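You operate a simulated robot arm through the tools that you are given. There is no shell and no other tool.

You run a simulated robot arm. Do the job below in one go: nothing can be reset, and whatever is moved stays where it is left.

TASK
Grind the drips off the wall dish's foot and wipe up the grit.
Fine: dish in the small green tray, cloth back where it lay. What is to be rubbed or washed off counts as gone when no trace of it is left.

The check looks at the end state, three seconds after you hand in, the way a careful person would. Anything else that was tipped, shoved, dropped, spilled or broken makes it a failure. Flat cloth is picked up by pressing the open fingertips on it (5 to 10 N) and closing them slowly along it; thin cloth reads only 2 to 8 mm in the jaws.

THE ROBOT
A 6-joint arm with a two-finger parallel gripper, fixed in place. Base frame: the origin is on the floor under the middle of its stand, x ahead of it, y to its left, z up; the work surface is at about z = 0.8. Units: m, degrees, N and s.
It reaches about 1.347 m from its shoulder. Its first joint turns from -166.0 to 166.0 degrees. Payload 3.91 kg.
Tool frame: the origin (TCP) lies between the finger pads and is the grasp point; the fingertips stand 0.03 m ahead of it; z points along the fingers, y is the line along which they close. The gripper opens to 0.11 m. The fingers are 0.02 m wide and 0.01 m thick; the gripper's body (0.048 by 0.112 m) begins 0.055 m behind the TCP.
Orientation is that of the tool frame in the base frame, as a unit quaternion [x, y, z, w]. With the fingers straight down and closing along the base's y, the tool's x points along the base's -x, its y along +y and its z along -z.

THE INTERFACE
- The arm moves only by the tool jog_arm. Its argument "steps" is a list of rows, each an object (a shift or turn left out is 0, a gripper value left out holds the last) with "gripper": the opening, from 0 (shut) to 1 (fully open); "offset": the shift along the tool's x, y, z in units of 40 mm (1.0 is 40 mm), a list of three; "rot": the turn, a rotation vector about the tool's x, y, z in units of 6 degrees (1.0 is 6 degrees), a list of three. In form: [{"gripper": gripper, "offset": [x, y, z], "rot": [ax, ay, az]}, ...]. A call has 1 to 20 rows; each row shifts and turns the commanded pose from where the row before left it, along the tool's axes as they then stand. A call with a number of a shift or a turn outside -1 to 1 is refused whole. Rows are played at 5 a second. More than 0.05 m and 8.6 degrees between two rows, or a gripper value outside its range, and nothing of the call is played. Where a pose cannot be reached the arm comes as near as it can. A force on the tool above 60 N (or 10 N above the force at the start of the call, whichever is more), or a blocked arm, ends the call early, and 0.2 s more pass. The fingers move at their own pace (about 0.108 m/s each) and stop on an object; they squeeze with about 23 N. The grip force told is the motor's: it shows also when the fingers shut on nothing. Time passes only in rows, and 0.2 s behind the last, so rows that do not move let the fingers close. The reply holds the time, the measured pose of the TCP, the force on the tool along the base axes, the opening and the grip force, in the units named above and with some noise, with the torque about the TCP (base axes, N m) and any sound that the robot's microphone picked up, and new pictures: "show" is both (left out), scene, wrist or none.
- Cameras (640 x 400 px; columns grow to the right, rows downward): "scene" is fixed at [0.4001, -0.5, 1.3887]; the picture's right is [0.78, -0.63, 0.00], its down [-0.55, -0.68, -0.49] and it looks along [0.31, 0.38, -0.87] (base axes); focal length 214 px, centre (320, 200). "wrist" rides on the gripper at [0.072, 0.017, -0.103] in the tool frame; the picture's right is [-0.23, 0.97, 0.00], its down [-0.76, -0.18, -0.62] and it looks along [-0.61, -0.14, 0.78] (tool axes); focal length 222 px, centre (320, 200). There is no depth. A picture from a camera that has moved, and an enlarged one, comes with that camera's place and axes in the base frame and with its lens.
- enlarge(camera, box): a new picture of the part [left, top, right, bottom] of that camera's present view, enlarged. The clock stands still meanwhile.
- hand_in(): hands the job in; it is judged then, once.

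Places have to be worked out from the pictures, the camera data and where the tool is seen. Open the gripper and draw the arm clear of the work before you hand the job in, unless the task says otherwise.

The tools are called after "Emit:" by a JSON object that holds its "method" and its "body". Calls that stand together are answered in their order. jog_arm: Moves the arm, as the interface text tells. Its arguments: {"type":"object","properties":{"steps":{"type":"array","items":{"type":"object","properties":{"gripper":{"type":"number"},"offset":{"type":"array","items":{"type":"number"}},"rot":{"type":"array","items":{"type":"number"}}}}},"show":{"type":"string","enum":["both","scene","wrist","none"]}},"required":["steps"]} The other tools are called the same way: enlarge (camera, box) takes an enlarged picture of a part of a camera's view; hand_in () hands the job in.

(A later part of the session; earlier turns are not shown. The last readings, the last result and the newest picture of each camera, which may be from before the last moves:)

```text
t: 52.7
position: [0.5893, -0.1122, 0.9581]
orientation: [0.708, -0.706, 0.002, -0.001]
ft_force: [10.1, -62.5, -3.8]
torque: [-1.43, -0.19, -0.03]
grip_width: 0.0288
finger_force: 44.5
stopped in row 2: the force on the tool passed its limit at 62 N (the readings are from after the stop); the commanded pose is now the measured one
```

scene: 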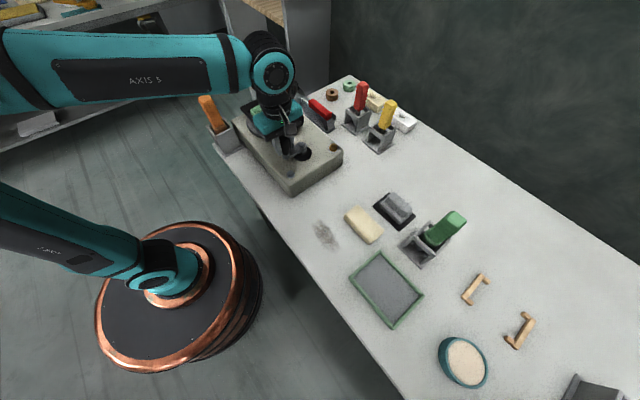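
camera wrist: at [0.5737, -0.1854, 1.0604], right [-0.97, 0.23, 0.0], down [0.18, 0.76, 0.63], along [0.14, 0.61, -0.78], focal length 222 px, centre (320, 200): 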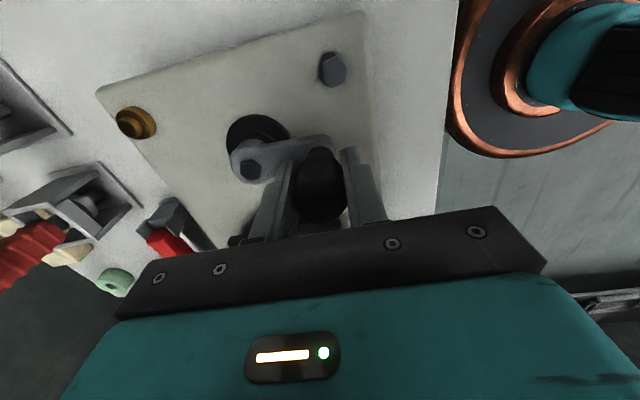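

Now it pushes back over 60 N without moving, so the crank is blocked here after about two turns. I release the knob, rise, and inspect the dish and disc.

Emit:
{"method": "jog_arm", "body": {"steps": [{"offset": [0.06, 0, 0]}, {"gripper": 0.3}, {"gripper": 0.45}, {"gripper": 0.55}, {"gripper": 0.6}, {"offset": [0, 0, -0.5]}, {"offset": [0, 0, -1]}, {"offset": [0, 0, -1]}, {"offset": [0, 0, -0.8]}, {"offset": [0, 0, 0]}]}}

Emit:
{"method": "enlarge", "body": {"camera": "scene", "box": [240, 85, 310, 135]}}

Emit:
{"method": "enlarge", "body": {"camera": "scene", "box": [225, 75, 325, 165]}}

Emit:
{"method": "enlarge", "body": {"camera": "wrist", "box": [220, 20, 420, 240]}}

```text
t: 54.9
position: [0.5879, -0.1109, 1.0919]
orientation: [0.709, -0.705, 0.001, -0.002]
ft_force: [-0.1, -0.1, 0.5]
torque: [0.01, 0.0, 0.0]
grip_width: 0.0661
finger_force: 0.1
camera wrist: at [0.572, -0.1836, 1.1943], right [-0.97, 0.22, 0.0], down [0.17, 0.76, 0.62], along [0.14, 0.61, -0.78], focal length 222 px, centre (320, 200)
```

scene: 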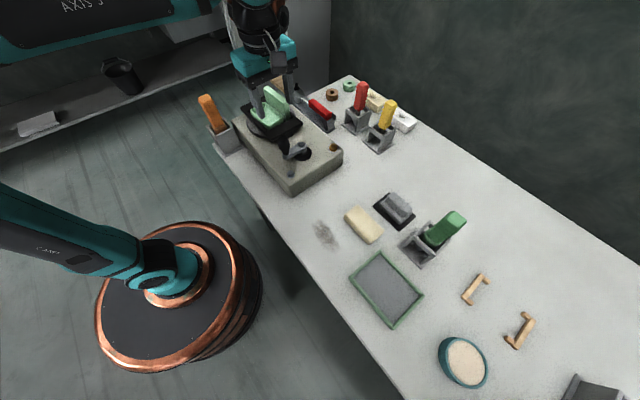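
wrist: 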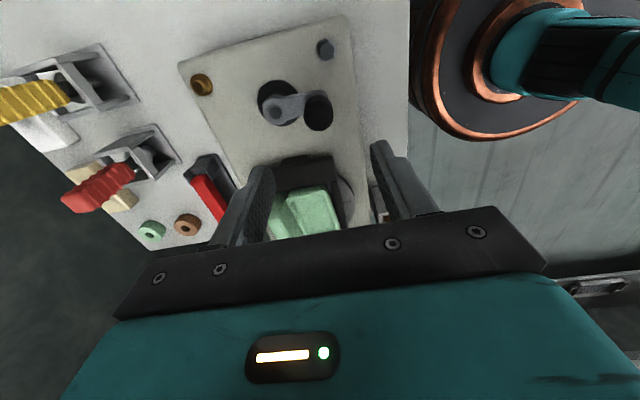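

```text
8.00 times, centred on (275, 110) of scene
camera zoom: at [0.4001, -0.5, 1.3887], right [0.78, -0.63, 0.0], down [-0.55, -0.68, -0.49], along [0.31, 0.38, -0.87], focal length 1716 px, centre (680, 920)
```

zoom: 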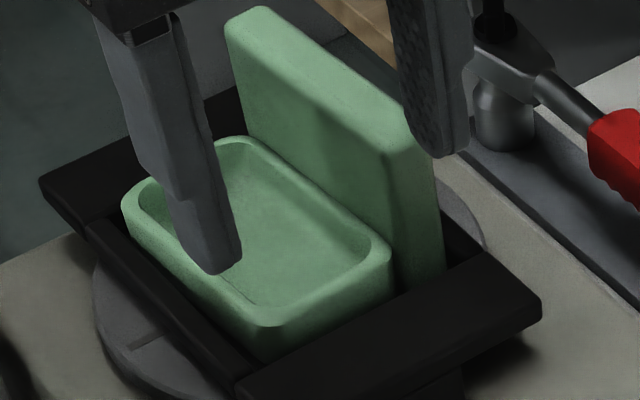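

```text
4.44 times, centred on (275, 120) of scene
camera zoom: at [0.4001, -0.5, 1.3887], right [0.78, -0.63, 0.0], down [-0.55, -0.68, -0.49], along [0.31, 0.38, -0.87], focal length 953 px, centre (520, 556)
```

zoom: 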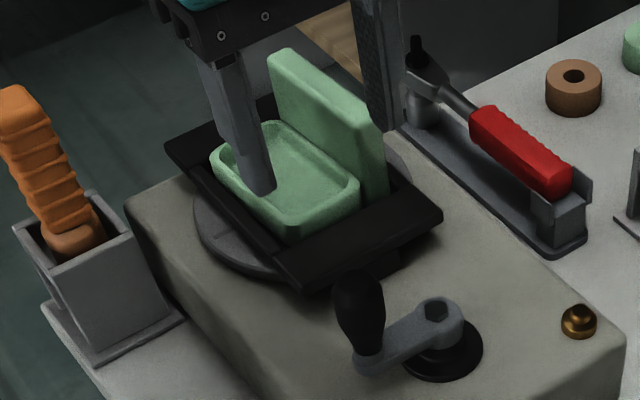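

```text
1.82 times, centred on (320, 130) of wrist
camera zoom: at [0.572, -0.1836, 1.1943], right [-0.97, 0.22, 0.0], down [0.17, 0.76, 0.62], along [0.14, 0.61, -0.78], focal length 404 px, centre (320, 327)
```

zoom: 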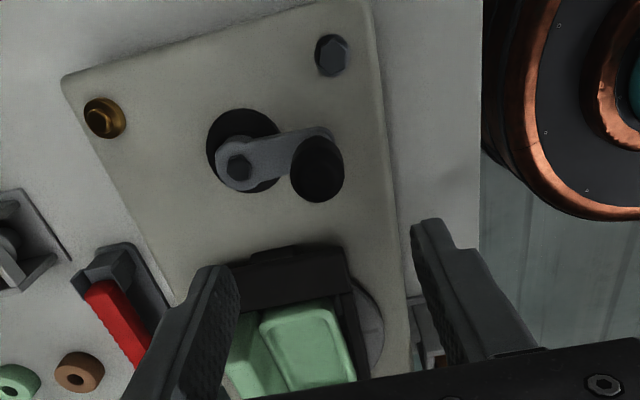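

The drips no longer show below the dish's front edge, and the crank is back at its start after about two turns. I move over the dish to inspect it closely and take it out.

Emit:
{"method": "jog_arm", "body": {"steps": [{"gripper": 0.55, "offset": [-0.885, -0.495, 0]}, {"offset": [-0.885, -0.495, 0]}, {"offset": [-0.885, -0.495, 0]}, {"offset": [-0.885, -0.495, 0]}, {"offset": [-0.885, -0.495, 0]}, {"offset": [0, 0, 0]}]}}

Emit:
{"method": "enlarge", "body": {"camera": "scene", "box": [250, 90, 300, 130]}}

Emit:
{"method": "enlarge", "body": {"camera": "wrist", "box": [240, 0, 480, 200]}}

```text
t: 56.3
position: [0.6884, 0.0677, 1.0931]
orientation: [0.709, -0.706, 0.001, -0.002]
ft_force: [0.0, 0.1, -0.2]
torque: [0.0, 0.0, 0.0]
grip_width: 0.0607
finger_force: 0.0
camera wrist: at [0.6715, -0.0062, 1.1965], right [-0.97, 0.22, 0.0], down [0.17, 0.76, 0.62], along [0.14, 0.61, -0.78], focal length 222 px, centre (320, 200)
```

scene: 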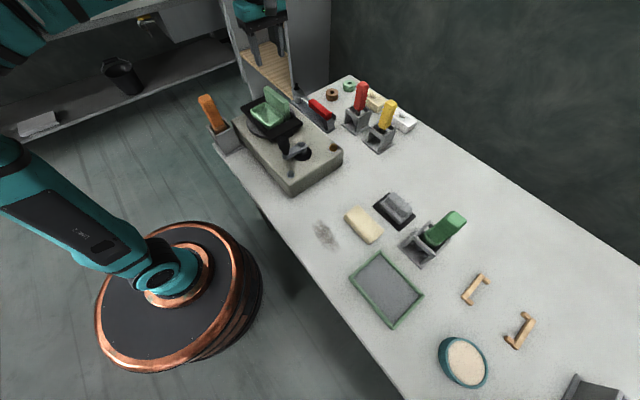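
wrist: 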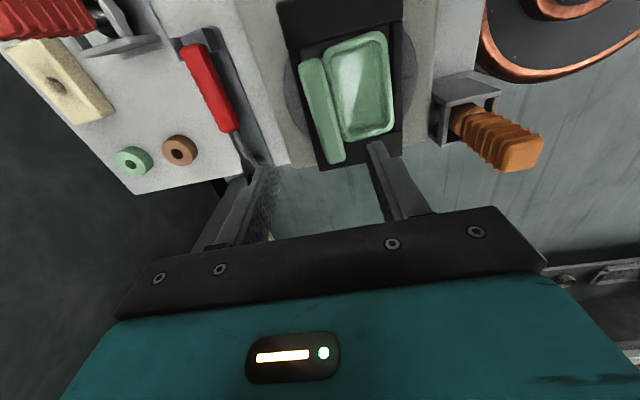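

```text
10.00 times, centred on (275, 110) of scene
camera zoom: at [0.4001, -0.5, 1.3887], right [0.78, -0.63, 0.0], down [-0.55, -0.68, -0.49], along [0.31, 0.38, -0.87], focal length 2145 px, centre (770, 1100)
```

zoom: 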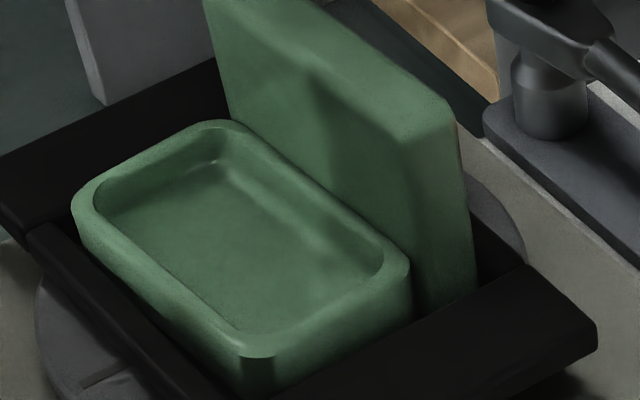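

```text
2.00 times, centred on (360, 100) of wrist
camera zoom: at [0.6715, -0.0062, 1.1965], right [-0.97, 0.22, 0.0], down [0.17, 0.76, 0.62], along [0.14, 0.61, -0.78], focal length 444 px, centre (240, 400)
```

zoom: 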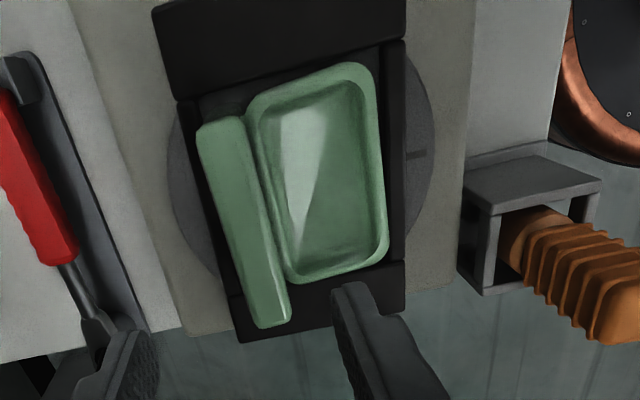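

No drips remain visible; the dish has yawed about 4° in the frame with wall centre ≈ (0.683, 0.072). I turn the gripper to match and go down over the wall, tips staying above the pan rim.

Emit:
{"method": "jog_arm", "body": {"steps": [{"offset": [-0.1, 0.125, 0]}, {"rot": [0, 0, -0.7]}, {"offset": [0, 0, 1]}, {"offset": [0, 0, 1]}, {"offset": [0, 0, 0.8]}, {"offset": [0, 0, 0]}]}}

Emit:
{"method": "enlarge", "body": {"camera": "wrist", "box": [240, 0, 480, 240]}}

```text
t: 57.7
position: [0.6832, 0.0712, 0.9771]
orientation: [0.733, -0.68, 0.0, -0.002]
ft_force: [0.7, -0.8, 0.0]
torque: [0.02, -0.01, -0.01]
grip_width: 0.0606
finger_force: 0.0
camera wrist: at [0.6737, -0.0033, 1.0806], right [-0.99, 0.15, 0.0], down [0.12, 0.77, 0.62], along [0.1, 0.62, -0.78], focal length 222 px, centre (320, 200)
```

scene: 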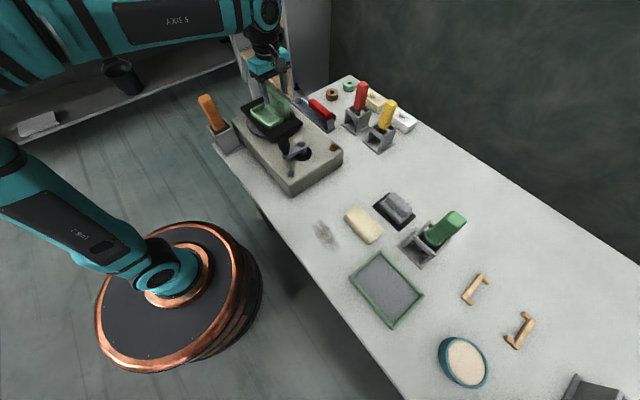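
wrist: 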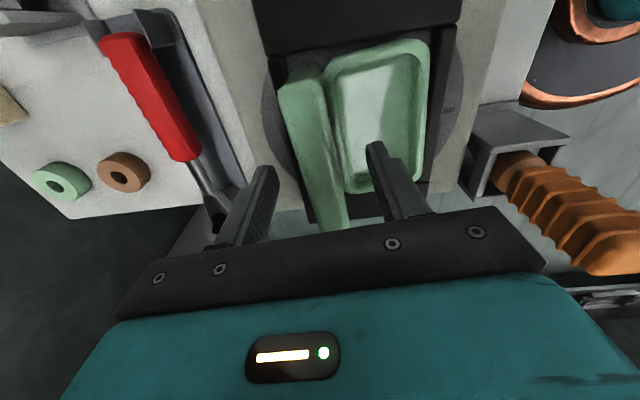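

```text
1.67 times, centred on (360, 120) of wrist
camera zoom: at [0.6737, -0.0033, 1.0806], right [-0.99, 0.15, 0.0], down [0.12, 0.77, 0.62], along [0.1, 0.62, -0.78], focal length 370 px, centre (253, 333)
```

zoom: 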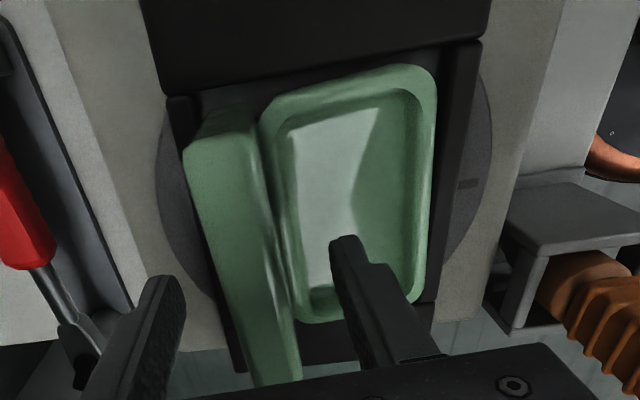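

Aligned. I lower the last 18 mm and close gently.

Emit:
{"method": "jog_arm", "body": {"steps": [{"offset": [0, 0, 0.25]}, {"offset": [0, 0, 0.2]}, {"gripper": 0.42}, {"gripper": 0.34}, {"gripper": 0.28}, {"gripper": 0.22}, {"gripper": 0.16}, {"gripper": 0.1}, {"gripper": 0.1}, {"gripper": 0.1}], "show": "wrist"}}

```text
t: 59.9
position: [0.6845, 0.0714, 0.9591]
orientation: [0.734, -0.68, 0.001, -0.002]
ft_force: [-0.7, 1.0, 1.0]
torque: [-0.12, 0.33, -0.17]
grip_width: 0.0238
finger_force: 22.6
camera wrist: at [0.6734, -0.0026, 1.0634], right [-0.99, 0.15, 0.0], down [0.12, 0.77, 0.62], along [0.1, 0.62, -0.78], focal length 222 px, centre (320, 200)
```

wrist: 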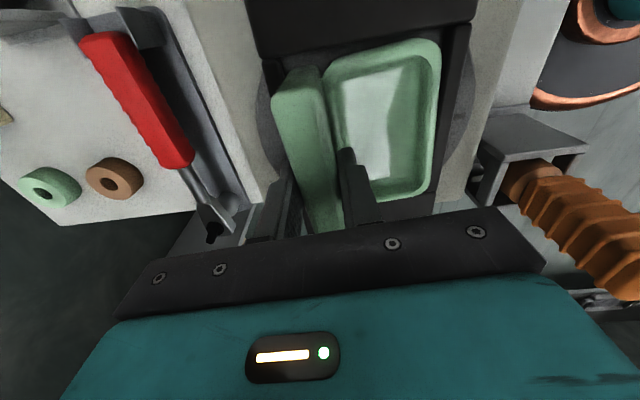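

Gripped with little side force. I lift it straight out of the frame slowly.

Emit:
{"method": "jog_arm", "body": {"steps": [{"offset": [0, 0, -0.1]}, {"offset": [0, 0, -0.2]}, {"offset": [0, 0, -0.3]}, {"offset": [0, 0, -0.6]}, {"offset": [0, 0, -0.9]}, {"offset": [0, 0, -0.9]}, {"offset": [0, 0, 0]}]}}

Emit:
{"method": "enlarge", "body": {"camera": "scene", "box": [225, 60, 325, 150]}}

Emit:
{"method": "enlarge", "body": {"camera": "scene", "box": [250, 90, 310, 140]}}

```text
t: 61.5
position: [0.6844, 0.0716, 1.0817]
orientation: [0.733, -0.68, 0.0, -0.002]
ft_force: [-0.5, -1.4, -4.0]
torque: [0.01, -0.1, -0.02]
grip_width: 0.0239
finger_force: 23.1
camera wrist: at [0.6733, -0.0028, 1.1843], right [-0.99, 0.15, 0.0], down [0.12, 0.77, 0.62], along [0.1, 0.62, -0.78], focal length 222 px, centre (320, 200)
```

scene: 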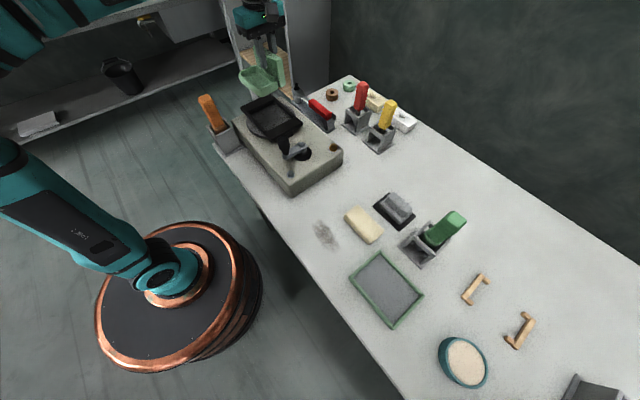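
wrist: 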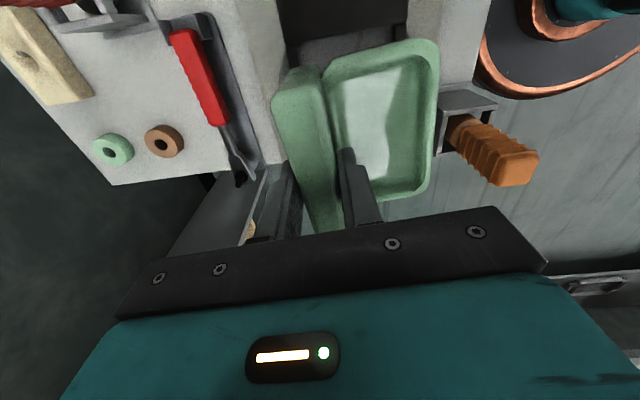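

```text
4.44 times, centred on (275, 105) of scene
camera zoom: at [0.4001, -0.5, 1.3887], right [0.78, -0.63, 0.0], down [-0.55, -0.68, -0.49], along [0.31, 0.38, -0.87], focal length 953 px, centre (520, 622)
```

zoom: 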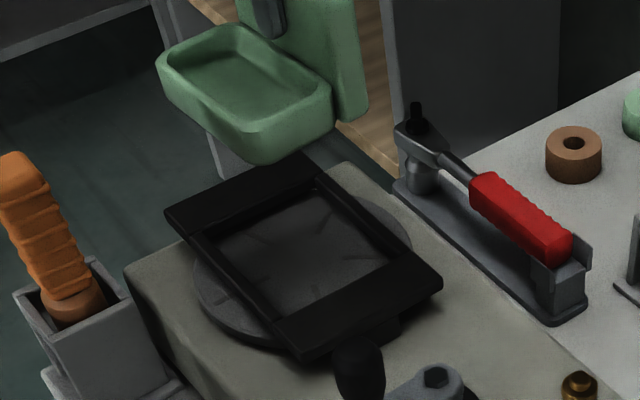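

```text
8.00 times, centred on (280, 115) of scene
camera zoom: at [0.4001, -0.5, 1.3887], right [0.78, -0.63, 0.0], down [-0.55, -0.68, -0.49], along [0.31, 0.38, -0.87], focal length 1716 px, centre (640, 880)
```

zoom: 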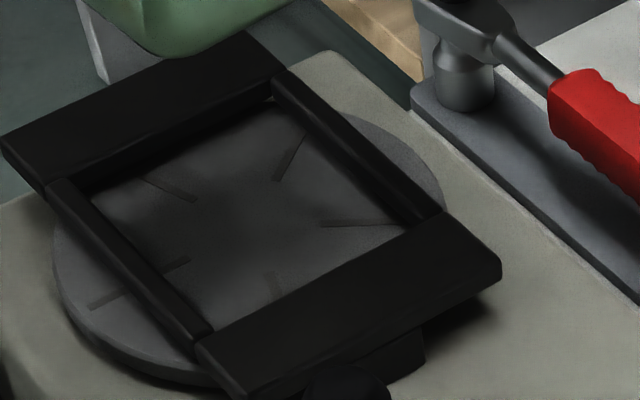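

All four drips are gone from the foot edge. I straighten the yaw and carry the dish toward the tray, pausing nearer the scene camera for a close inspection.

Emit:
{"method": "jog_arm", "body": {"steps": [{"offset": [0, 0, -0.6], "rot": [0, 0, 0.7]}, {"offset": [0.969, 0.114, 0]}, {"offset": [0.969, 0.114, 0]}, {"offset": [0.969, 0.114, 0]}, {"offset": [0.969, 0.114, 0]}, {"offset": [0.969, 0.114, 0]}, {"offset": [0.969, 0.114, 0]}, {"offset": [0.969, 0.114, 0]}, {"offset": [0.969, 0.114, 0]}, {"offset": [0.969, 0.114, 0]}, {"offset": [0, 0, 0]}]}}

Emit:
{"method": "enlarge", "body": {"camera": "scene", "box": [280, 100, 420, 230]}}

```text
t: 63.9
position: [0.6422, -0.2809, 1.1036]
orientation: [0.708, -0.706, 0.001, -0.003]
ft_force: [-0.6, -0.7, -3.1]
torque: [0.0, -0.05, 0.02]
grip_width: 0.024
finger_force: 23.6
camera wrist: at [0.6266, -0.3533, 1.2057], right [-0.97, 0.22, 0.0], down [0.17, 0.76, 0.62], along [0.14, 0.61, -0.78], focal length 222 px, centre (320, 200)
```

scene: 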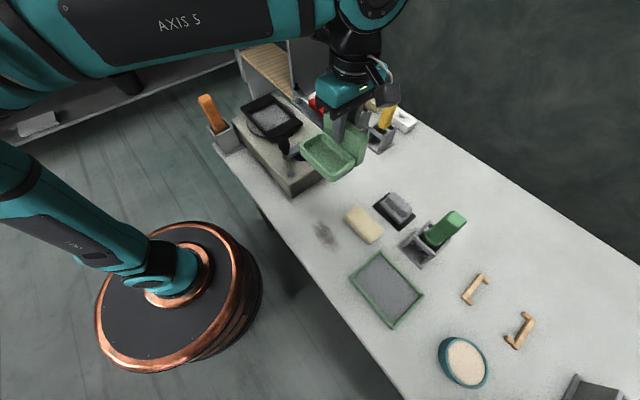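
wrist: 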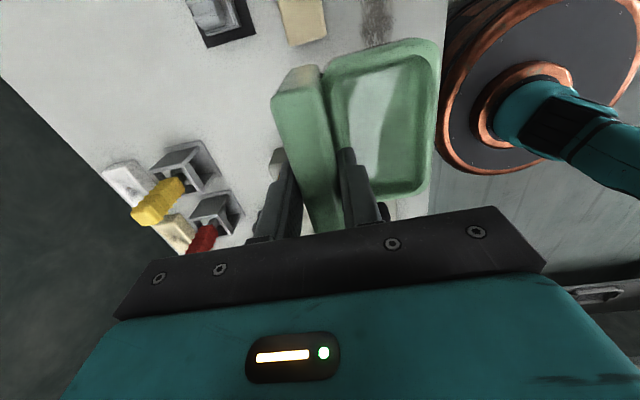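

```text
3.08 times, centred on (350, 165) of scene
camera zoom: at [0.4001, -0.5, 1.3887], right [0.78, -0.63, 0.0], down [-0.55, -0.68, -0.49], along [0.31, 0.38, -0.87], focal length 660 px, centre (228, 308)
```

zoom: 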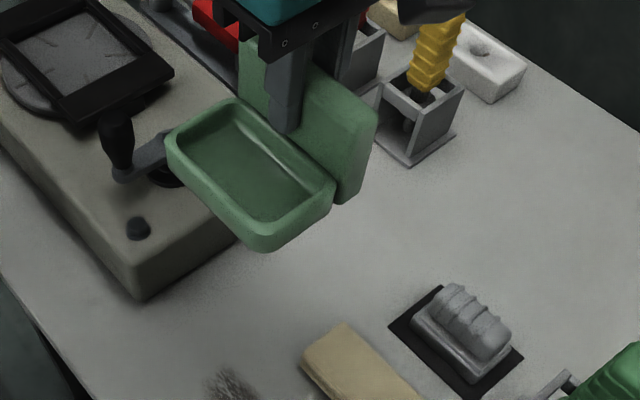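

The foot edge looks clean; I zoom in further on it for any remaining trace.

Emit:
{"method": "enlarge", "body": {"camera": "scene", "box": [300, 130, 360, 190]}}

```text
6.67 times, centred on (330, 160) of scene
camera zoom: at [0.4001, -0.5, 1.3887], right [0.78, -0.63, 0.0], down [-0.55, -0.68, -0.49], along [0.31, 0.38, -0.87], focal length 1430 px, centre (253, 467)
```

zoom: 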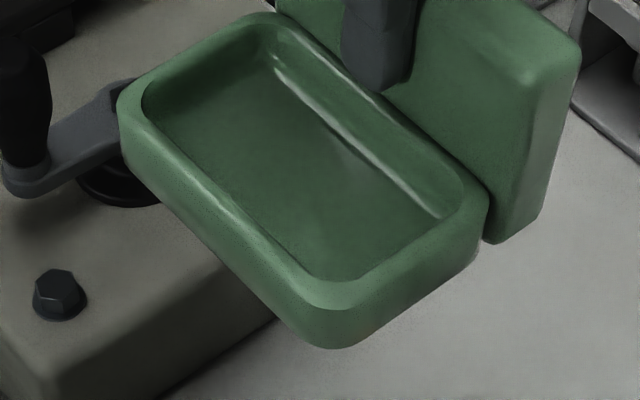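

Nothing visible from this side. To be sure about the underside, I raise the dish to a spot lower in elevation relative to the scene camera and tilt the foot toward it.

Emit:
{"method": "jog_arm", "body": {"steps": [{"offset": [-0.855, -0.49, -0.58]}, {"offset": [-0.855, -0.49, -0.58]}, {"offset": [-0.855, -0.49, -0.58]}, {"offset": [-0.855, -0.49, -0.58]}, {"offset": [-0.855, -0.49, -0.58]}, {"rot": [-0.63, 0.77, 0]}, {"rot": [-0.63, 0.77, 0]}, {"rot": [-0.63, 0.77, 0]}, {"rot": [-0.63, 0.77, 0]}, {"rot": [-0.63, 0.77, 0]}, {"rot": [-0.63, 0.77, 0]}, {"rot": [-0.63, 0.77, 0]}, {"offset": [0, 0, 0]}], "show": "scene"}}

Emit:
{"method": "enlarge", "body": {"camera": "scene", "box": [260, 0, 380, 100]}}

```text
t: 66.7
position: [0.7059, -0.1384, 1.128]
orientation: [0.664, -0.659, 0.042, 0.35]
ft_force: [-0.4, 0.2, -3.4]
torque: [0.06, -0.16, 0.03]
grip_width: 0.0237
finger_force: 22.9
out of reach, approached as far as the arm can: row 8, 9, 10, 11, 12
```

scene: 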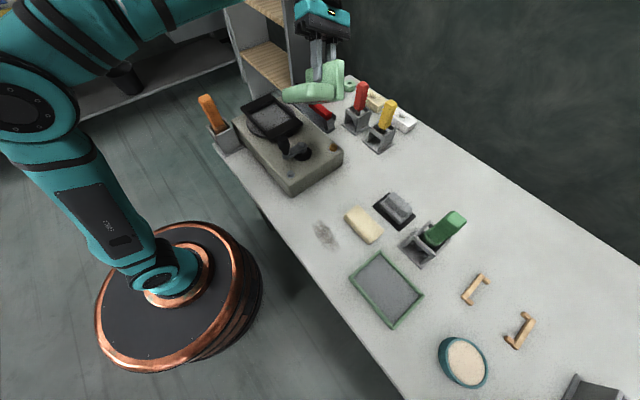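

```text
4.00 times, centred on (320, 50) of scene
camera zoom: at [0.4001, -0.5, 1.3887], right [0.78, -0.63, 0.0], down [-0.55, -0.68, -0.49], along [0.31, 0.38, -0.87], focal length 858 px, centre (320, 800)
```

zoom: 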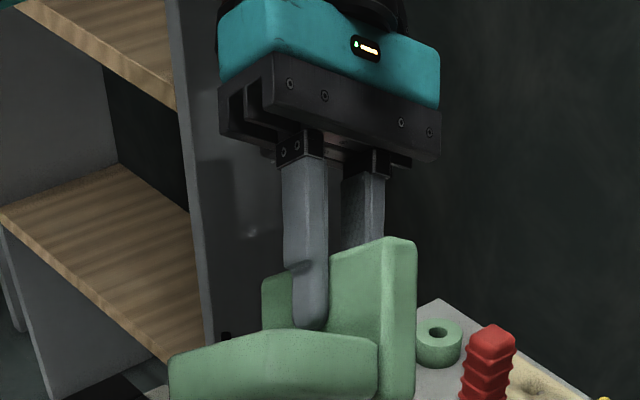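

The arm reached its limit part-way, but the tilt is useful already. I zoom on the dish's foot.

Emit:
{"method": "enlarge", "body": {"camera": "scene", "box": [275, 55, 355, 115]}}

```text
6.67 times, centred on (315, 85) of scene
camera zoom: at [0.4001, -0.5, 1.3887], right [0.78, -0.63, 0.0], down [-0.55, -0.68, -0.49], along [0.31, 0.38, -0.87], focal length 1430 px, centre (353, 967)
```

zoom: 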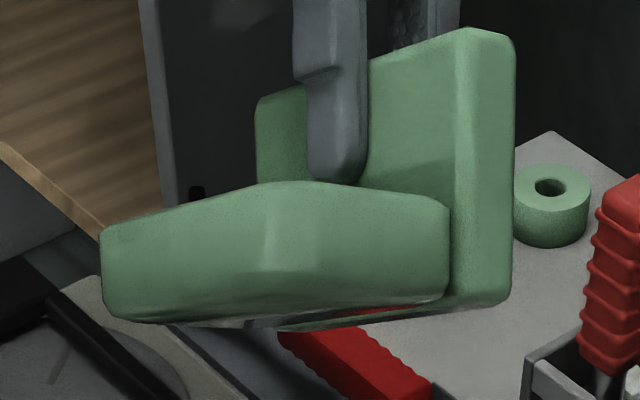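

The front face and the bottom edge are clean: no trace of drips. I tilt back to upright and check the pose.

Emit:
{"method": "jog_arm", "body": {"steps": [{"rot": [0.63, -0.77, 0]}, {"rot": [0.63, -0.77, 0]}, {"rot": [0.63, -0.77, 0]}, {"rot": [0.63, -0.77, 0]}, {"rot": [0.63, -0.77, 0]}, {"rot": [0.63, -0.77, 0]}, {"rot": [0.63, -0.77, 0]}, {"offset": [0, 0, 0]}, {"offset": [0, 0, 0]}], "show": "both"}}

```text
t: 68.7
position: [0.7065, -0.1382, 1.1272]
orientation: [0.708, -0.706, 0.0, -0.002]
ft_force: [0.3, 0.8, -3.9]
torque: [-0.03, -0.08, 0.0]
grip_width: 0.0239
finger_force: 23.5
camera wrist: at [0.6899, -0.2105, 1.2304], right [-0.97, 0.22, 0.0], down [0.17, 0.76, 0.63], along [0.14, 0.61, -0.78], focal length 222 px, centre (320, 200)
```

scene: 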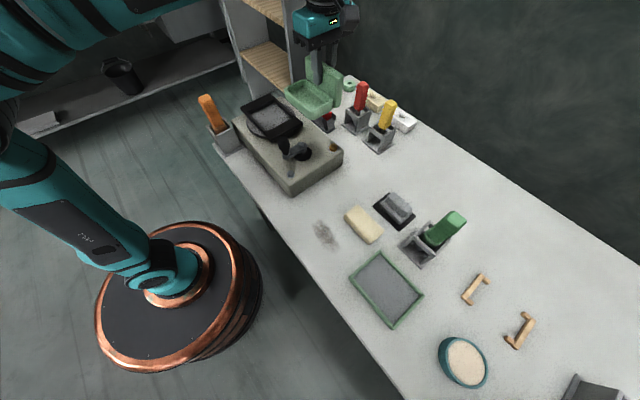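
wrist: 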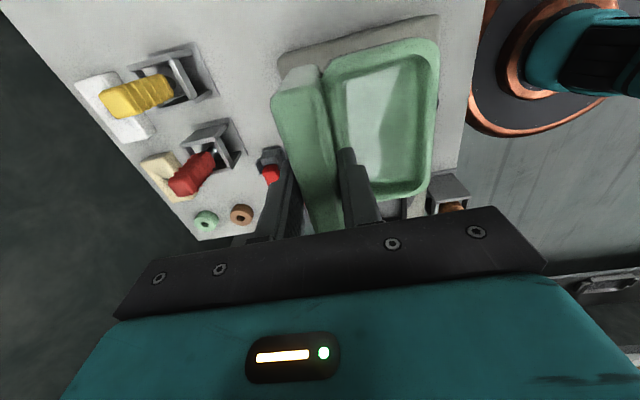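

Upright again at (0.7065, -0.138, 1.127). I carry the dish to above the green tray, whose inner floor spans about x 0.531–0.628, y -0.613 to -0.483.

Emit:
{"method": "jog_arm", "body": {"steps": [{"offset": [0.932, 0.217, 0]}, {"offset": [0.932, 0.217, 0]}, {"offset": [0.932, 0.217, 0]}, {"offset": [0.932, 0.217, 0]}, {"offset": [0.932, 0.217, 0]}, {"offset": [0.932, 0.217, 0]}, {"offset": [0.932, 0.217, 0]}, {"offset": [0.932, 0.217, 0]}, {"offset": [0.932, 0.217, 0]}, {"offset": [0.932, 0.217, 0]}, {"offset": [0.932, 0.217, 0]}, {"offset": [0, 0, 0.8]}, {"offset": [0, 0, 0.8]}, {"offset": [0, 0, 0]}]}}

Emit:
{"method": "enlarge", "body": {"camera": "scene", "box": [340, 200, 460, 330]}}

```text
t: 71.7
position: [0.6122, -0.547, 1.063]
orientation: [0.709, -0.706, 0.001, -0.002]
ft_force: [0.4, -0.6, -3.3]
torque: [0.0, -0.09, -0.02]
grip_width: 0.0241
finger_force: 22.8
camera wrist: at [0.5959, -0.6214, 1.1651], right [-0.97, 0.22, 0.0], down [0.17, 0.76, 0.62], along [0.14, 0.61, -0.78], focal length 222 px, centre (320, 200)
```

scene: 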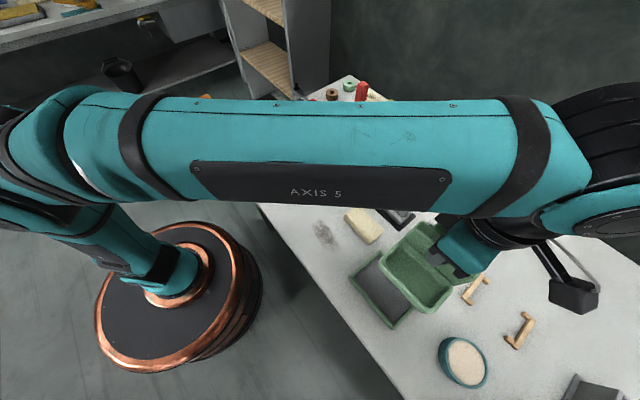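
wrist: 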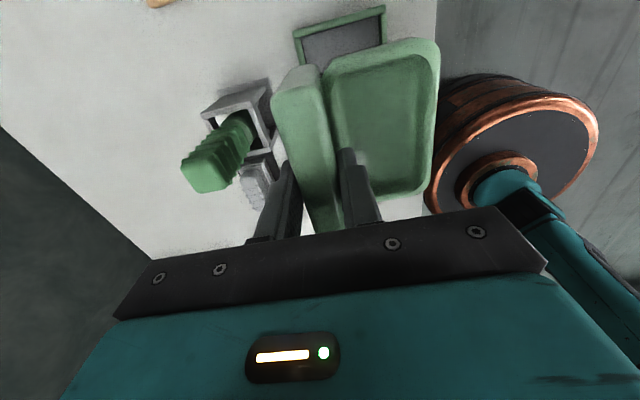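

```text
3.08 times, centred on (400, 265) of scene
camera zoom: at [0.4001, -0.5, 1.3887], right [0.78, -0.63, 0.0], down [-0.55, -0.68, -0.49], along [0.31, 0.38, -0.87], focal length 660 px, centre (74, 0)
```

zoom: 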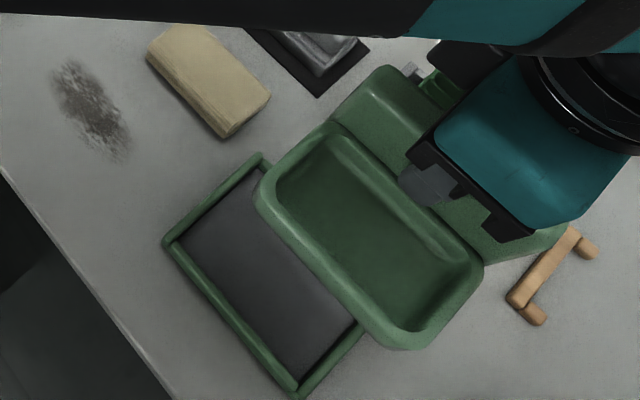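

The tray centre is near (0.577, -0.547), so I shift 3 mm toward -x and lower to about 25 mm above the tray floor.

Emit:
{"method": "jog_arm", "body": {"steps": [{"offset": [0, 0.09, 0]}, {"offset": [0, 0, 0.9]}, {"offset": [0, 0, 0.9]}, {"offset": [0, 0, 0.9]}, {"offset": [0, 0, 0.8]}, {"offset": [0, 0, 0.6]}, {"offset": [0, 0, 0]}]}}

Emit:
{"method": "enlarge", "body": {"camera": "scene", "box": [340, 230, 440, 330]}}

Emit:
{"method": "enlarge", "body": {"camera": "wrist", "box": [240, 0, 480, 220]}}

```text
t: 73.3
position: [0.6076, -0.5475, 0.8969]
orientation: [0.708, -0.706, 0.0, -0.002]
ft_force: [0.2, 0.8, -3.7]
torque: [0.02, -0.12, 0.02]
grip_width: 0.0237
finger_force: 22.5
camera wrist: at [0.593, -0.6211, 0.9997], right [-0.97, 0.22, 0.0], down [0.17, 0.76, 0.62], along [0.14, 0.61, -0.78], focal length 222 px, centre (320, 200)
```

scene: 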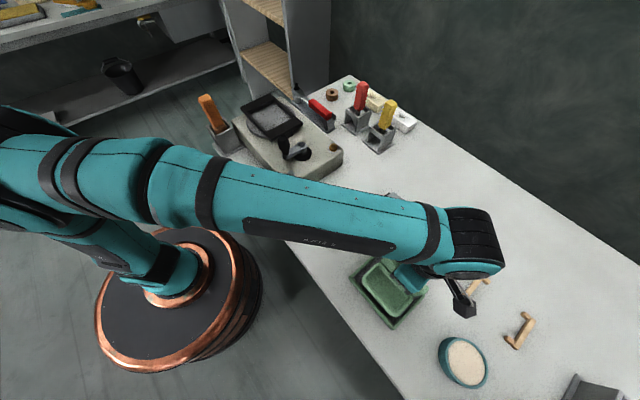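
wrist: 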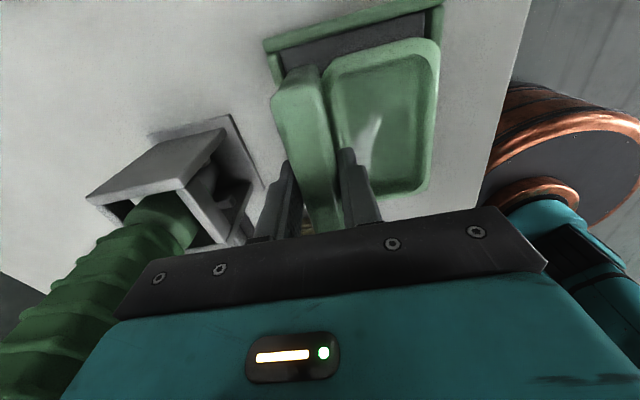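

```text
4.00 times, centred on (390, 280) of scene
camera zoom: at [0.4001, -0.5, 1.3887], right [0.78, -0.63, 0.0], down [-0.55, -0.68, -0.49], along [0.31, 0.38, -0.87], focal length 858 px, centre (40, -120)
```

zoom: 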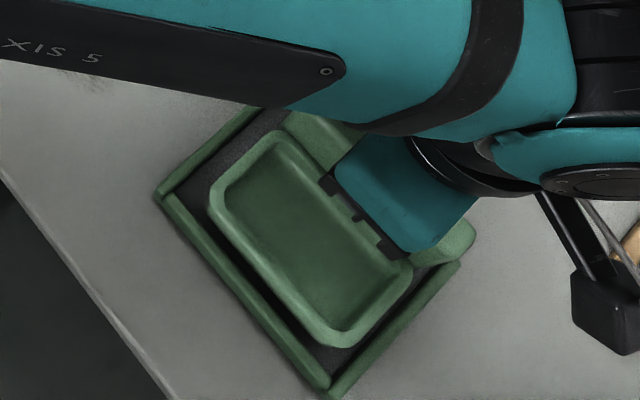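

```text
1.82 times, centred on (360, 110) of wrist
camera zoom: at [0.593, -0.6211, 0.9997], right [-0.97, 0.22, 0.0], down [0.17, 0.76, 0.62], along [0.14, 0.61, -0.78], focal length 404 px, centre (247, 364)
```

zoom: 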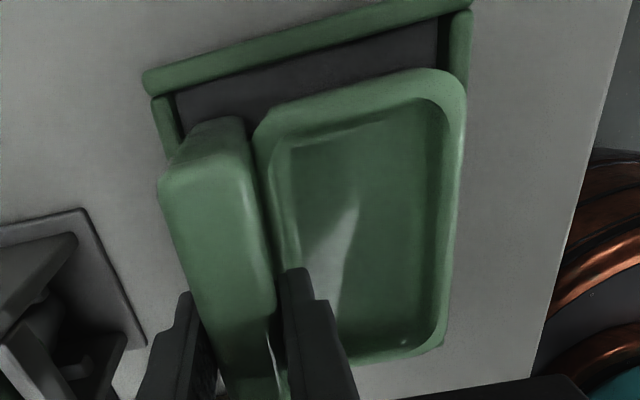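

The pan front is nearly over the front rail, so I shift 4 mm back toward +x and lower most of the remaining way.

Emit:
{"method": "jog_arm", "body": {"steps": [{"offset": [0, -0.1, 0]}, {"offset": [0, 0, 0.2]}, {"offset": [0, 0, 0.2]}, {"offset": [0, 0, 0.1]}, {"offset": [0, 0, 0]}], "show": "scene"}}

Emit:
{"method": "enlarge", "body": {"camera": "scene", "box": [340, 230, 440, 330]}}

```text
t: 74.5
position: [0.6127, -0.5473, 0.8828]
orientation: [0.708, -0.706, 0.004, -0.002]
ft_force: [6.9, -5.5, 57.2]
torque: [0.1, -1.21, 0.0]
grip_width: 0.024
finger_force: 23.1
```

scene: 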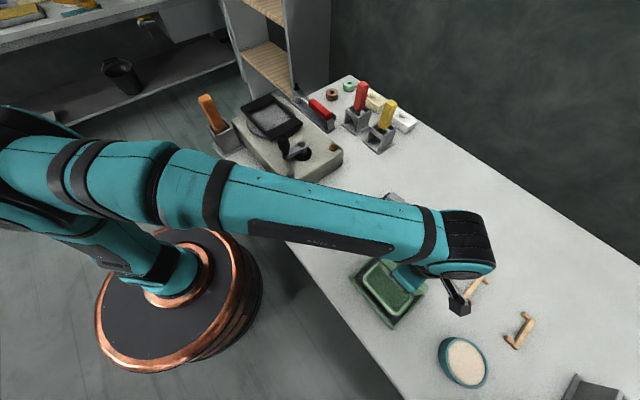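

```text
4.00 times, centred on (390, 280) of scene
camera zoom: at [0.4001, -0.5, 1.3887], right [0.78, -0.63, 0.0], down [-0.55, -0.68, -0.49], along [0.31, 0.38, -0.87], focal length 858 px, centre (40, -120)
```

zoom: 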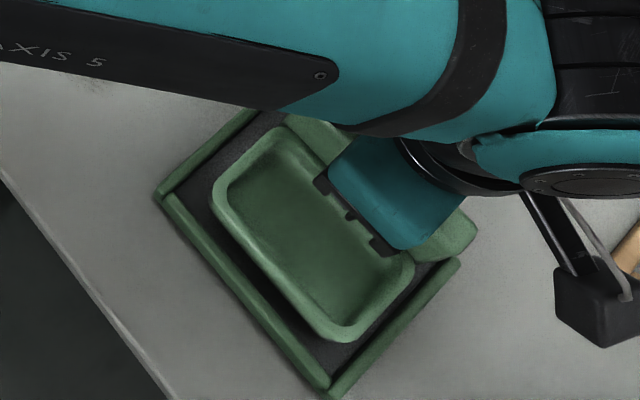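

The wall's heel landed on the far rail (57 N), so the tray sits a few mm nearer than the scene estimate and my first x was right. I lift at once, go back 5.5 mm in -x, and look.

Emit:
{"method": "jog_arm", "body": {"steps": [{"offset": [0, 0, -0.25]}, {"offset": [0, 0, -0.25]}, {"offset": [0, 0.1375, 0]}, {"offset": [0, 0, 0]}, {"offset": [0, 0, 0]}]}}

Emit:
{"method": "enlarge", "body": {"camera": "scene", "box": [340, 230, 440, 330]}}

Emit:
{"method": "enlarge", "body": {"camera": "wrist", "box": [240, 0, 480, 220]}}

```text
t: 75.7
position: [0.6074, -0.548, 0.8987]
orientation: [0.708, -0.706, 0.001, -0.002]
ft_force: [-0.1, -0.8, -3.6]
torque: [-0.02, -0.06, 0.0]
grip_width: 0.0239
finger_force: 23.3
camera wrist: at [0.5916, -0.6215, 1.001], right [-0.97, 0.22, 0.0], down [0.17, 0.76, 0.63], along [0.14, 0.61, -0.78], focal length 222 px, centre (320, 200)
```

scene: 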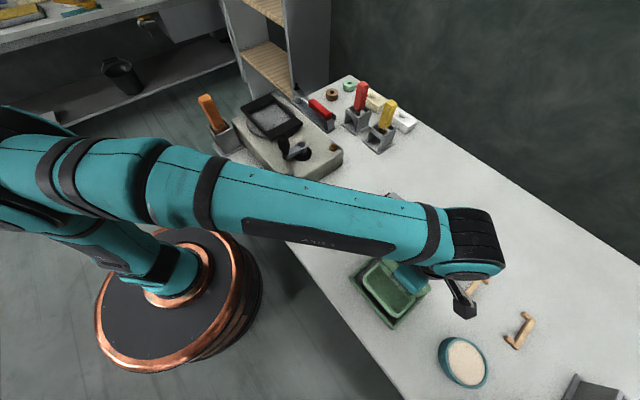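
wrist: 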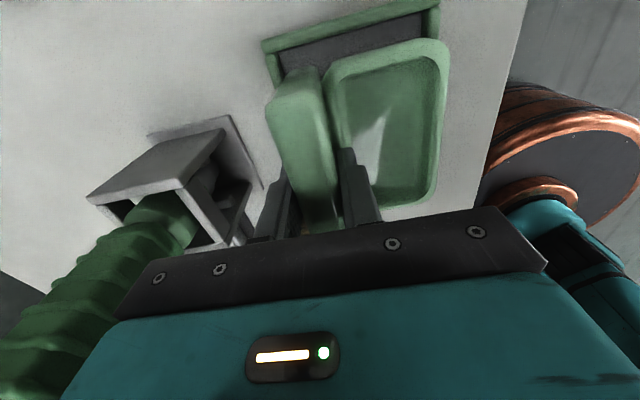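

```text
4.00 times, centred on (390, 280) of scene
camera zoom: at [0.4001, -0.5, 1.3887], right [0.78, -0.63, 0.0], down [-0.55, -0.68, -0.49], along [0.31, 0.38, -0.87], focal length 858 px, centre (40, -120)
```

zoom: 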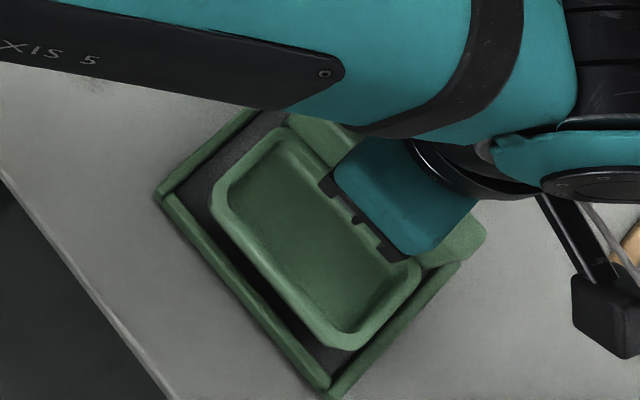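

```text
1.82 times, centred on (360, 110) of wrist
camera zoom: at [0.5916, -0.6215, 1.001], right [-0.97, 0.22, 0.0], down [0.17, 0.76, 0.63], along [0.14, 0.61, -0.78], focal length 404 px, centre (247, 364)
```

zoom: 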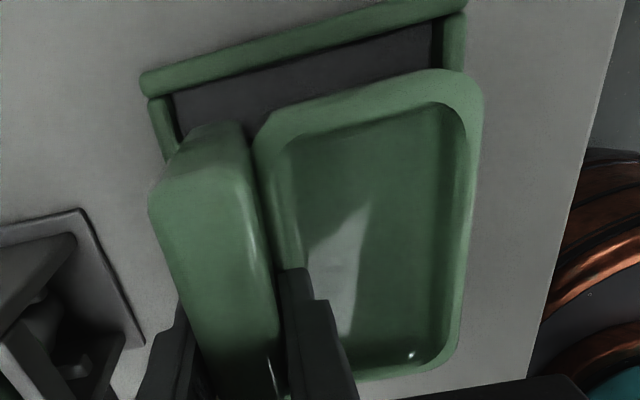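

The dish seems to have shifted in the jaws from that contact. I raise it clear to see how it hangs before setting it down.

Emit:
{"method": "jog_arm", "body": {"steps": [{"offset": [0, 0, -0.8]}, {"offset": [0, 0, -0.9]}, {"offset": [0, 0, -0.9]}, {"offset": [0, 0, -0.9]}, {"offset": [0, 0, -0.9]}, {"offset": [0, 0, 0]}]}}

Emit:
{"method": "enlarge", "body": {"camera": "scene", "box": [360, 200, 460, 320]}}

Emit:
{"method": "enlarge", "body": {"camera": "wrist", "box": [240, 0, 480, 240]}}

```text
t: 77.1
position: [0.6054, -0.5476, 1.0749]
orientation: [0.708, -0.706, 0.001, -0.003]
ft_force: [-0.8, -0.5, -3.7]
torque: [-0.01, -0.09, 0.02]
grip_width: 0.0237
finger_force: 22.6
camera wrist: at [0.5901, -0.6212, 1.1776], right [-0.97, 0.22, 0.0], down [0.17, 0.76, 0.62], along [0.14, 0.61, -0.78], focal length 222 px, centre (320, 200)
```

scene: 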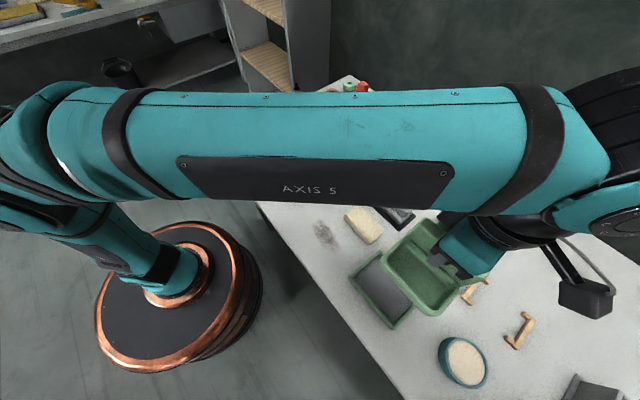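
wrist: 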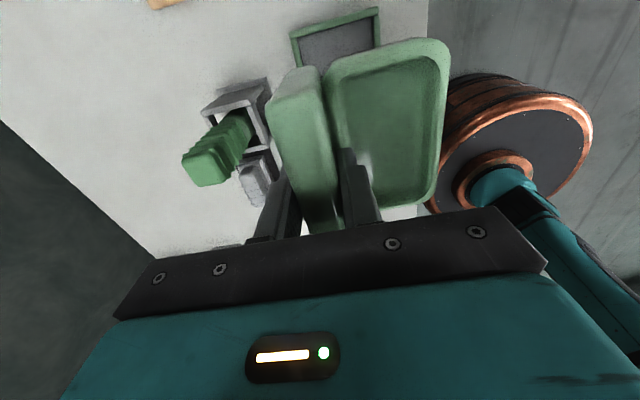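

```text
3.33 times, centred on (410, 260) of scene
camera zoom: at [0.4001, -0.5, 1.3887], right [0.78, -0.63, 0.0], down [-0.55, -0.68, -0.49], along [0.31, 0.38, -0.87], focal length 715 px, centre (20, 0)
```

zoom: 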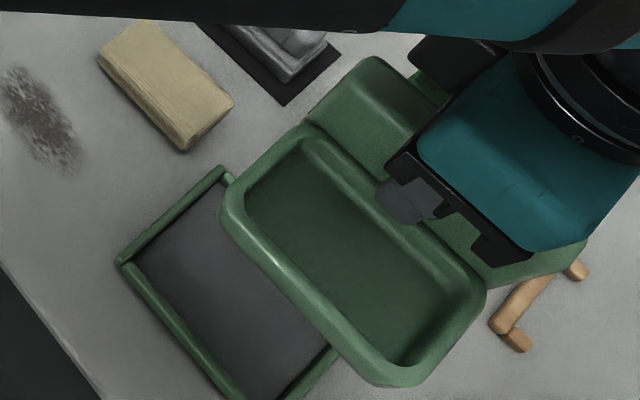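

```text
1.67 times, centred on (360, 120) of wrist
camera zoom: at [0.5901, -0.6212, 1.1776], right [-0.97, 0.22, 0.0], down [0.17, 0.76, 0.62], along [0.14, 0.61, -0.78], focal length 370 px, centre (253, 333)
```

zoom: 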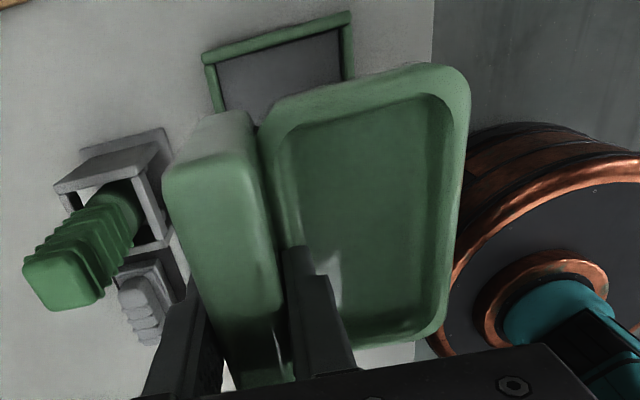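

The comparison shows the dish slid up about 10 mm in the jaws but hangs level; the tray rails are taller than I assumed, which puts the tray centre at x≈0.574. I trim 1 mm toward -x, lower again to just over the rails, and look.

Emit:
{"method": "jog_arm", "body": {"steps": [{"offset": [0, 0.03, 0]}, {"offset": [0, 0, 0.9]}, {"offset": [0, 0, 0.9]}, {"offset": [0, 0, 0.9]}, {"offset": [0, 0, 0.9]}, {"offset": [0, 0, 0.7]}, {"offset": [0, 0, 0]}]}}

Emit:
{"method": "enlarge", "body": {"camera": "scene", "box": [345, 250, 435, 330]}}

Emit:
{"method": "enlarge", "body": {"camera": "wrist", "box": [240, 0, 480, 220]}}

```text
t: 78.7
position: [0.6084, -0.5481, 0.9032]
orientation: [0.708, -0.706, 0.0, -0.002]
ft_force: [-0.5, 0.2, -4.6]
torque: [0.0, -0.08, -0.02]
grip_width: 0.0241
finger_force: 23.1
camera wrist: at [0.5925, -0.6208, 1.006], right [-0.97, 0.22, 0.0], down [0.17, 0.76, 0.62], along [0.14, 0.61, -0.78], focal length 222 px, centre (320, 200)
```

scene: 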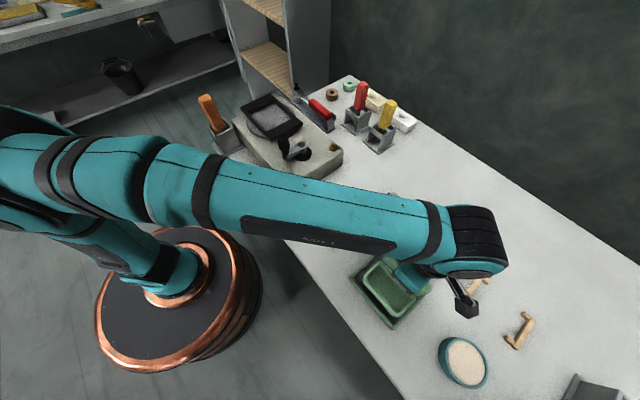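
wrist: 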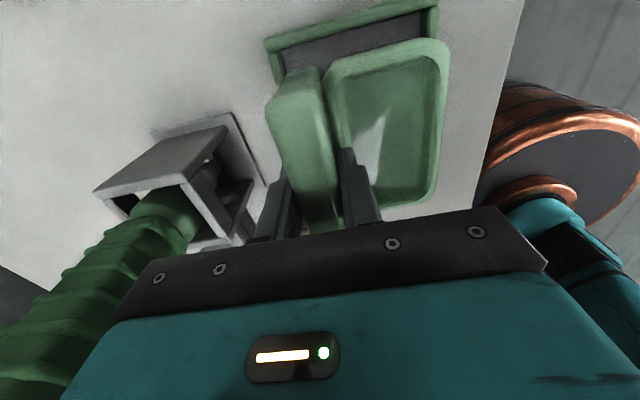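

```text
5.00 times, centred on (390, 290) of scene
camera zoom: at [0.4001, -0.5, 1.3887], right [0.78, -0.63, 0.0], down [-0.55, -0.68, -0.49], along [0.31, 0.38, -0.87], focal length 1072 px, centre (-30, -250)
```

zoom: 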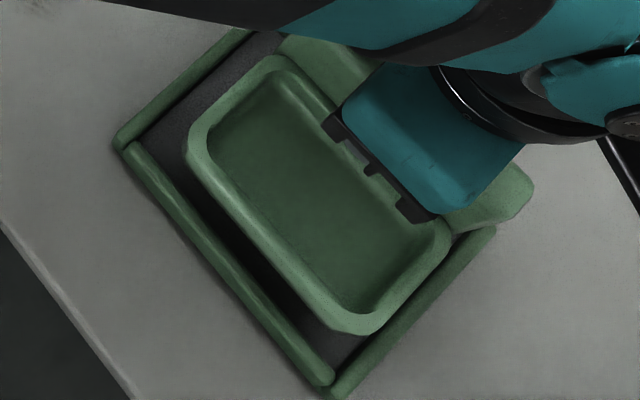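

```text
1.82 times, centred on (360, 110) of wrist
camera zoom: at [0.5925, -0.6208, 1.006], right [-0.97, 0.22, 0.0], down [0.17, 0.76, 0.62], along [0.14, 0.61, -0.78], focal length 404 px, centre (247, 364)
```

zoom: 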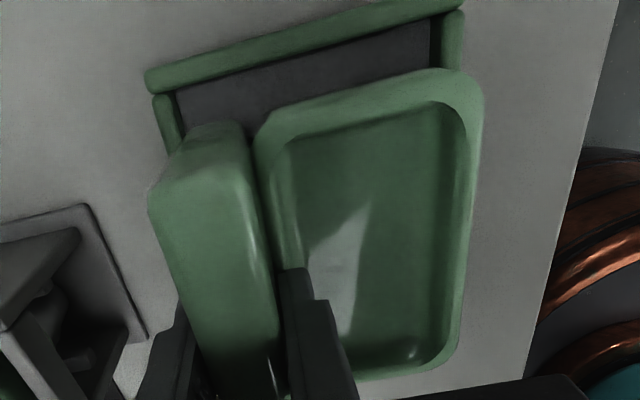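

Alignment looks close to right. I lower in small steps with force checks, so any rail contact stays light.

Emit:
{"method": "jog_arm", "body": {"steps": [{"offset": [0, 0, 0.1]}, {"offset": [0, 0, 0.1]}, {"offset": [0, 0, 0]}], "show": "none"}}

Emit:
{"method": "jog_arm", "body": {"steps": [{"offset": [0, 0, 0.05]}, {"offset": [0, 0, 0.05]}, {"offset": [0, 0, 0]}], "show": "none"}}

```text
t: 79.5
position: [0.6066, -0.5462, 0.8946]
orientation: [0.708, -0.706, 0.0, -0.002]
ft_force: [-0.2, -0.9, -4.2]
torque: [-0.01, -0.08, 0.02]
grip_width: 0.0239
finger_force: 22.5
```

```text
t: 80.3
position: [0.607, -0.5482, 0.8917]
orientation: [0.709, -0.706, 0.0, -0.002]
ft_force: [0.5, 0.6, -3.0]
torque: [-0.01, -0.14, 0.0]
grip_width: 0.0238
finger_force: 23.3
```

Free so far at z≈0.891. I keep lowering 4 mm at a time with a check each time.

Emit:
{"method": "jog_arm", "body": {"steps": [{"offset": [0, 0, 0.05]}, {"offset": [0, 0, 0.05]}, {"offset": [0, 0, 0]}], "show": "none"}}

Emit:
{"method": "jog_arm", "body": {"steps": [{"offset": [0, 0, 0.05]}, {"offset": [0, 0, 0]}], "show": "scene"}}

Emit:
{"method": "enlarge", "body": {"camera": "scene", "box": [345, 250, 435, 330]}}

```text
t: 81.1
position: [0.6053, -0.5466, 0.8861]
orientation: [0.708, -0.706, 0.0, -0.003]
ft_force: [0.0, 0.0, -3.8]
torque: [0.02, -0.08, 0.01]
grip_width: 0.0237
finger_force: 22.9
```

```text
t: 81.7
position: [0.6064, -0.5464, 0.8835]
orientation: [0.709, -0.706, 0.0, -0.001]
ft_force: [0.5, 0.7, -3.3]
torque: [0.01, -0.07, 0.01]
grip_width: 0.0239
finger_force: 23.1
```

scene: 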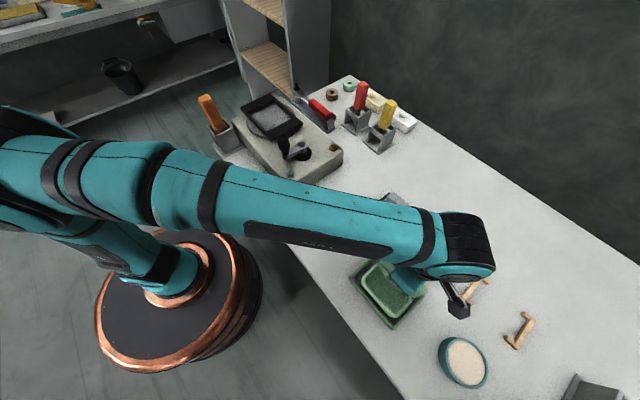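

```text
5.00 times, centred on (390, 290) of scene
camera zoom: at [0.4001, -0.5, 1.3887], right [0.78, -0.63, 0.0], down [-0.55, -0.68, -0.49], along [0.31, 0.38, -0.87], focal length 1072 px, centre (-30, -250)
```

zoom: 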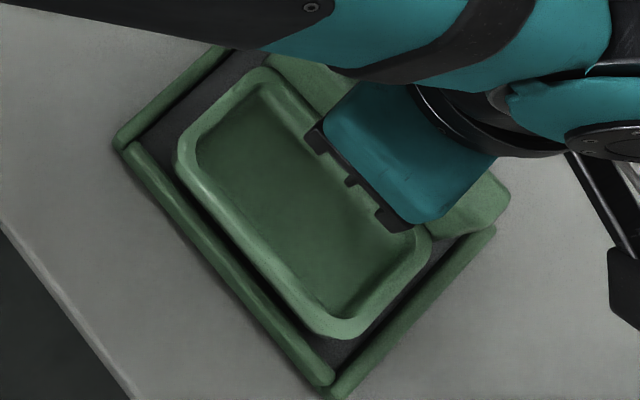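

Still free. I continue to lower, 2–4 mm at a time.

Emit:
{"method": "jog_arm", "body": {"steps": [{"offset": [0, 0, 0.05]}, {"offset": [0, 0, 0.05]}, {"offset": [0, 0, 0]}], "show": "none"}}

Emit:
{"method": "jog_arm", "body": {"steps": [{"offset": [0, 0, 0.05]}, {"offset": [0, 0, 0.05]}, {"offset": [0, 0, 0]}], "show": "none"}}

```text
t: 82.5
position: [0.605, -0.5469, 0.878]
orientation: [0.708, -0.706, 0.0, -0.002]
ft_force: [1.0, 0.0, -3.8]
torque: [0.0, -0.07, 0.01]
grip_width: 0.0239
finger_force: 22.9
```

```text
t: 83.3
position: [0.6065, -0.5475, 0.8762]
orientation: [0.708, -0.706, 0.001, -0.001]
ft_force: [-0.5, -0.5, -2.7]
torque: [0.0, -0.06, 0.0]
grip_width: 0.0237
finger_force: 22.9
```

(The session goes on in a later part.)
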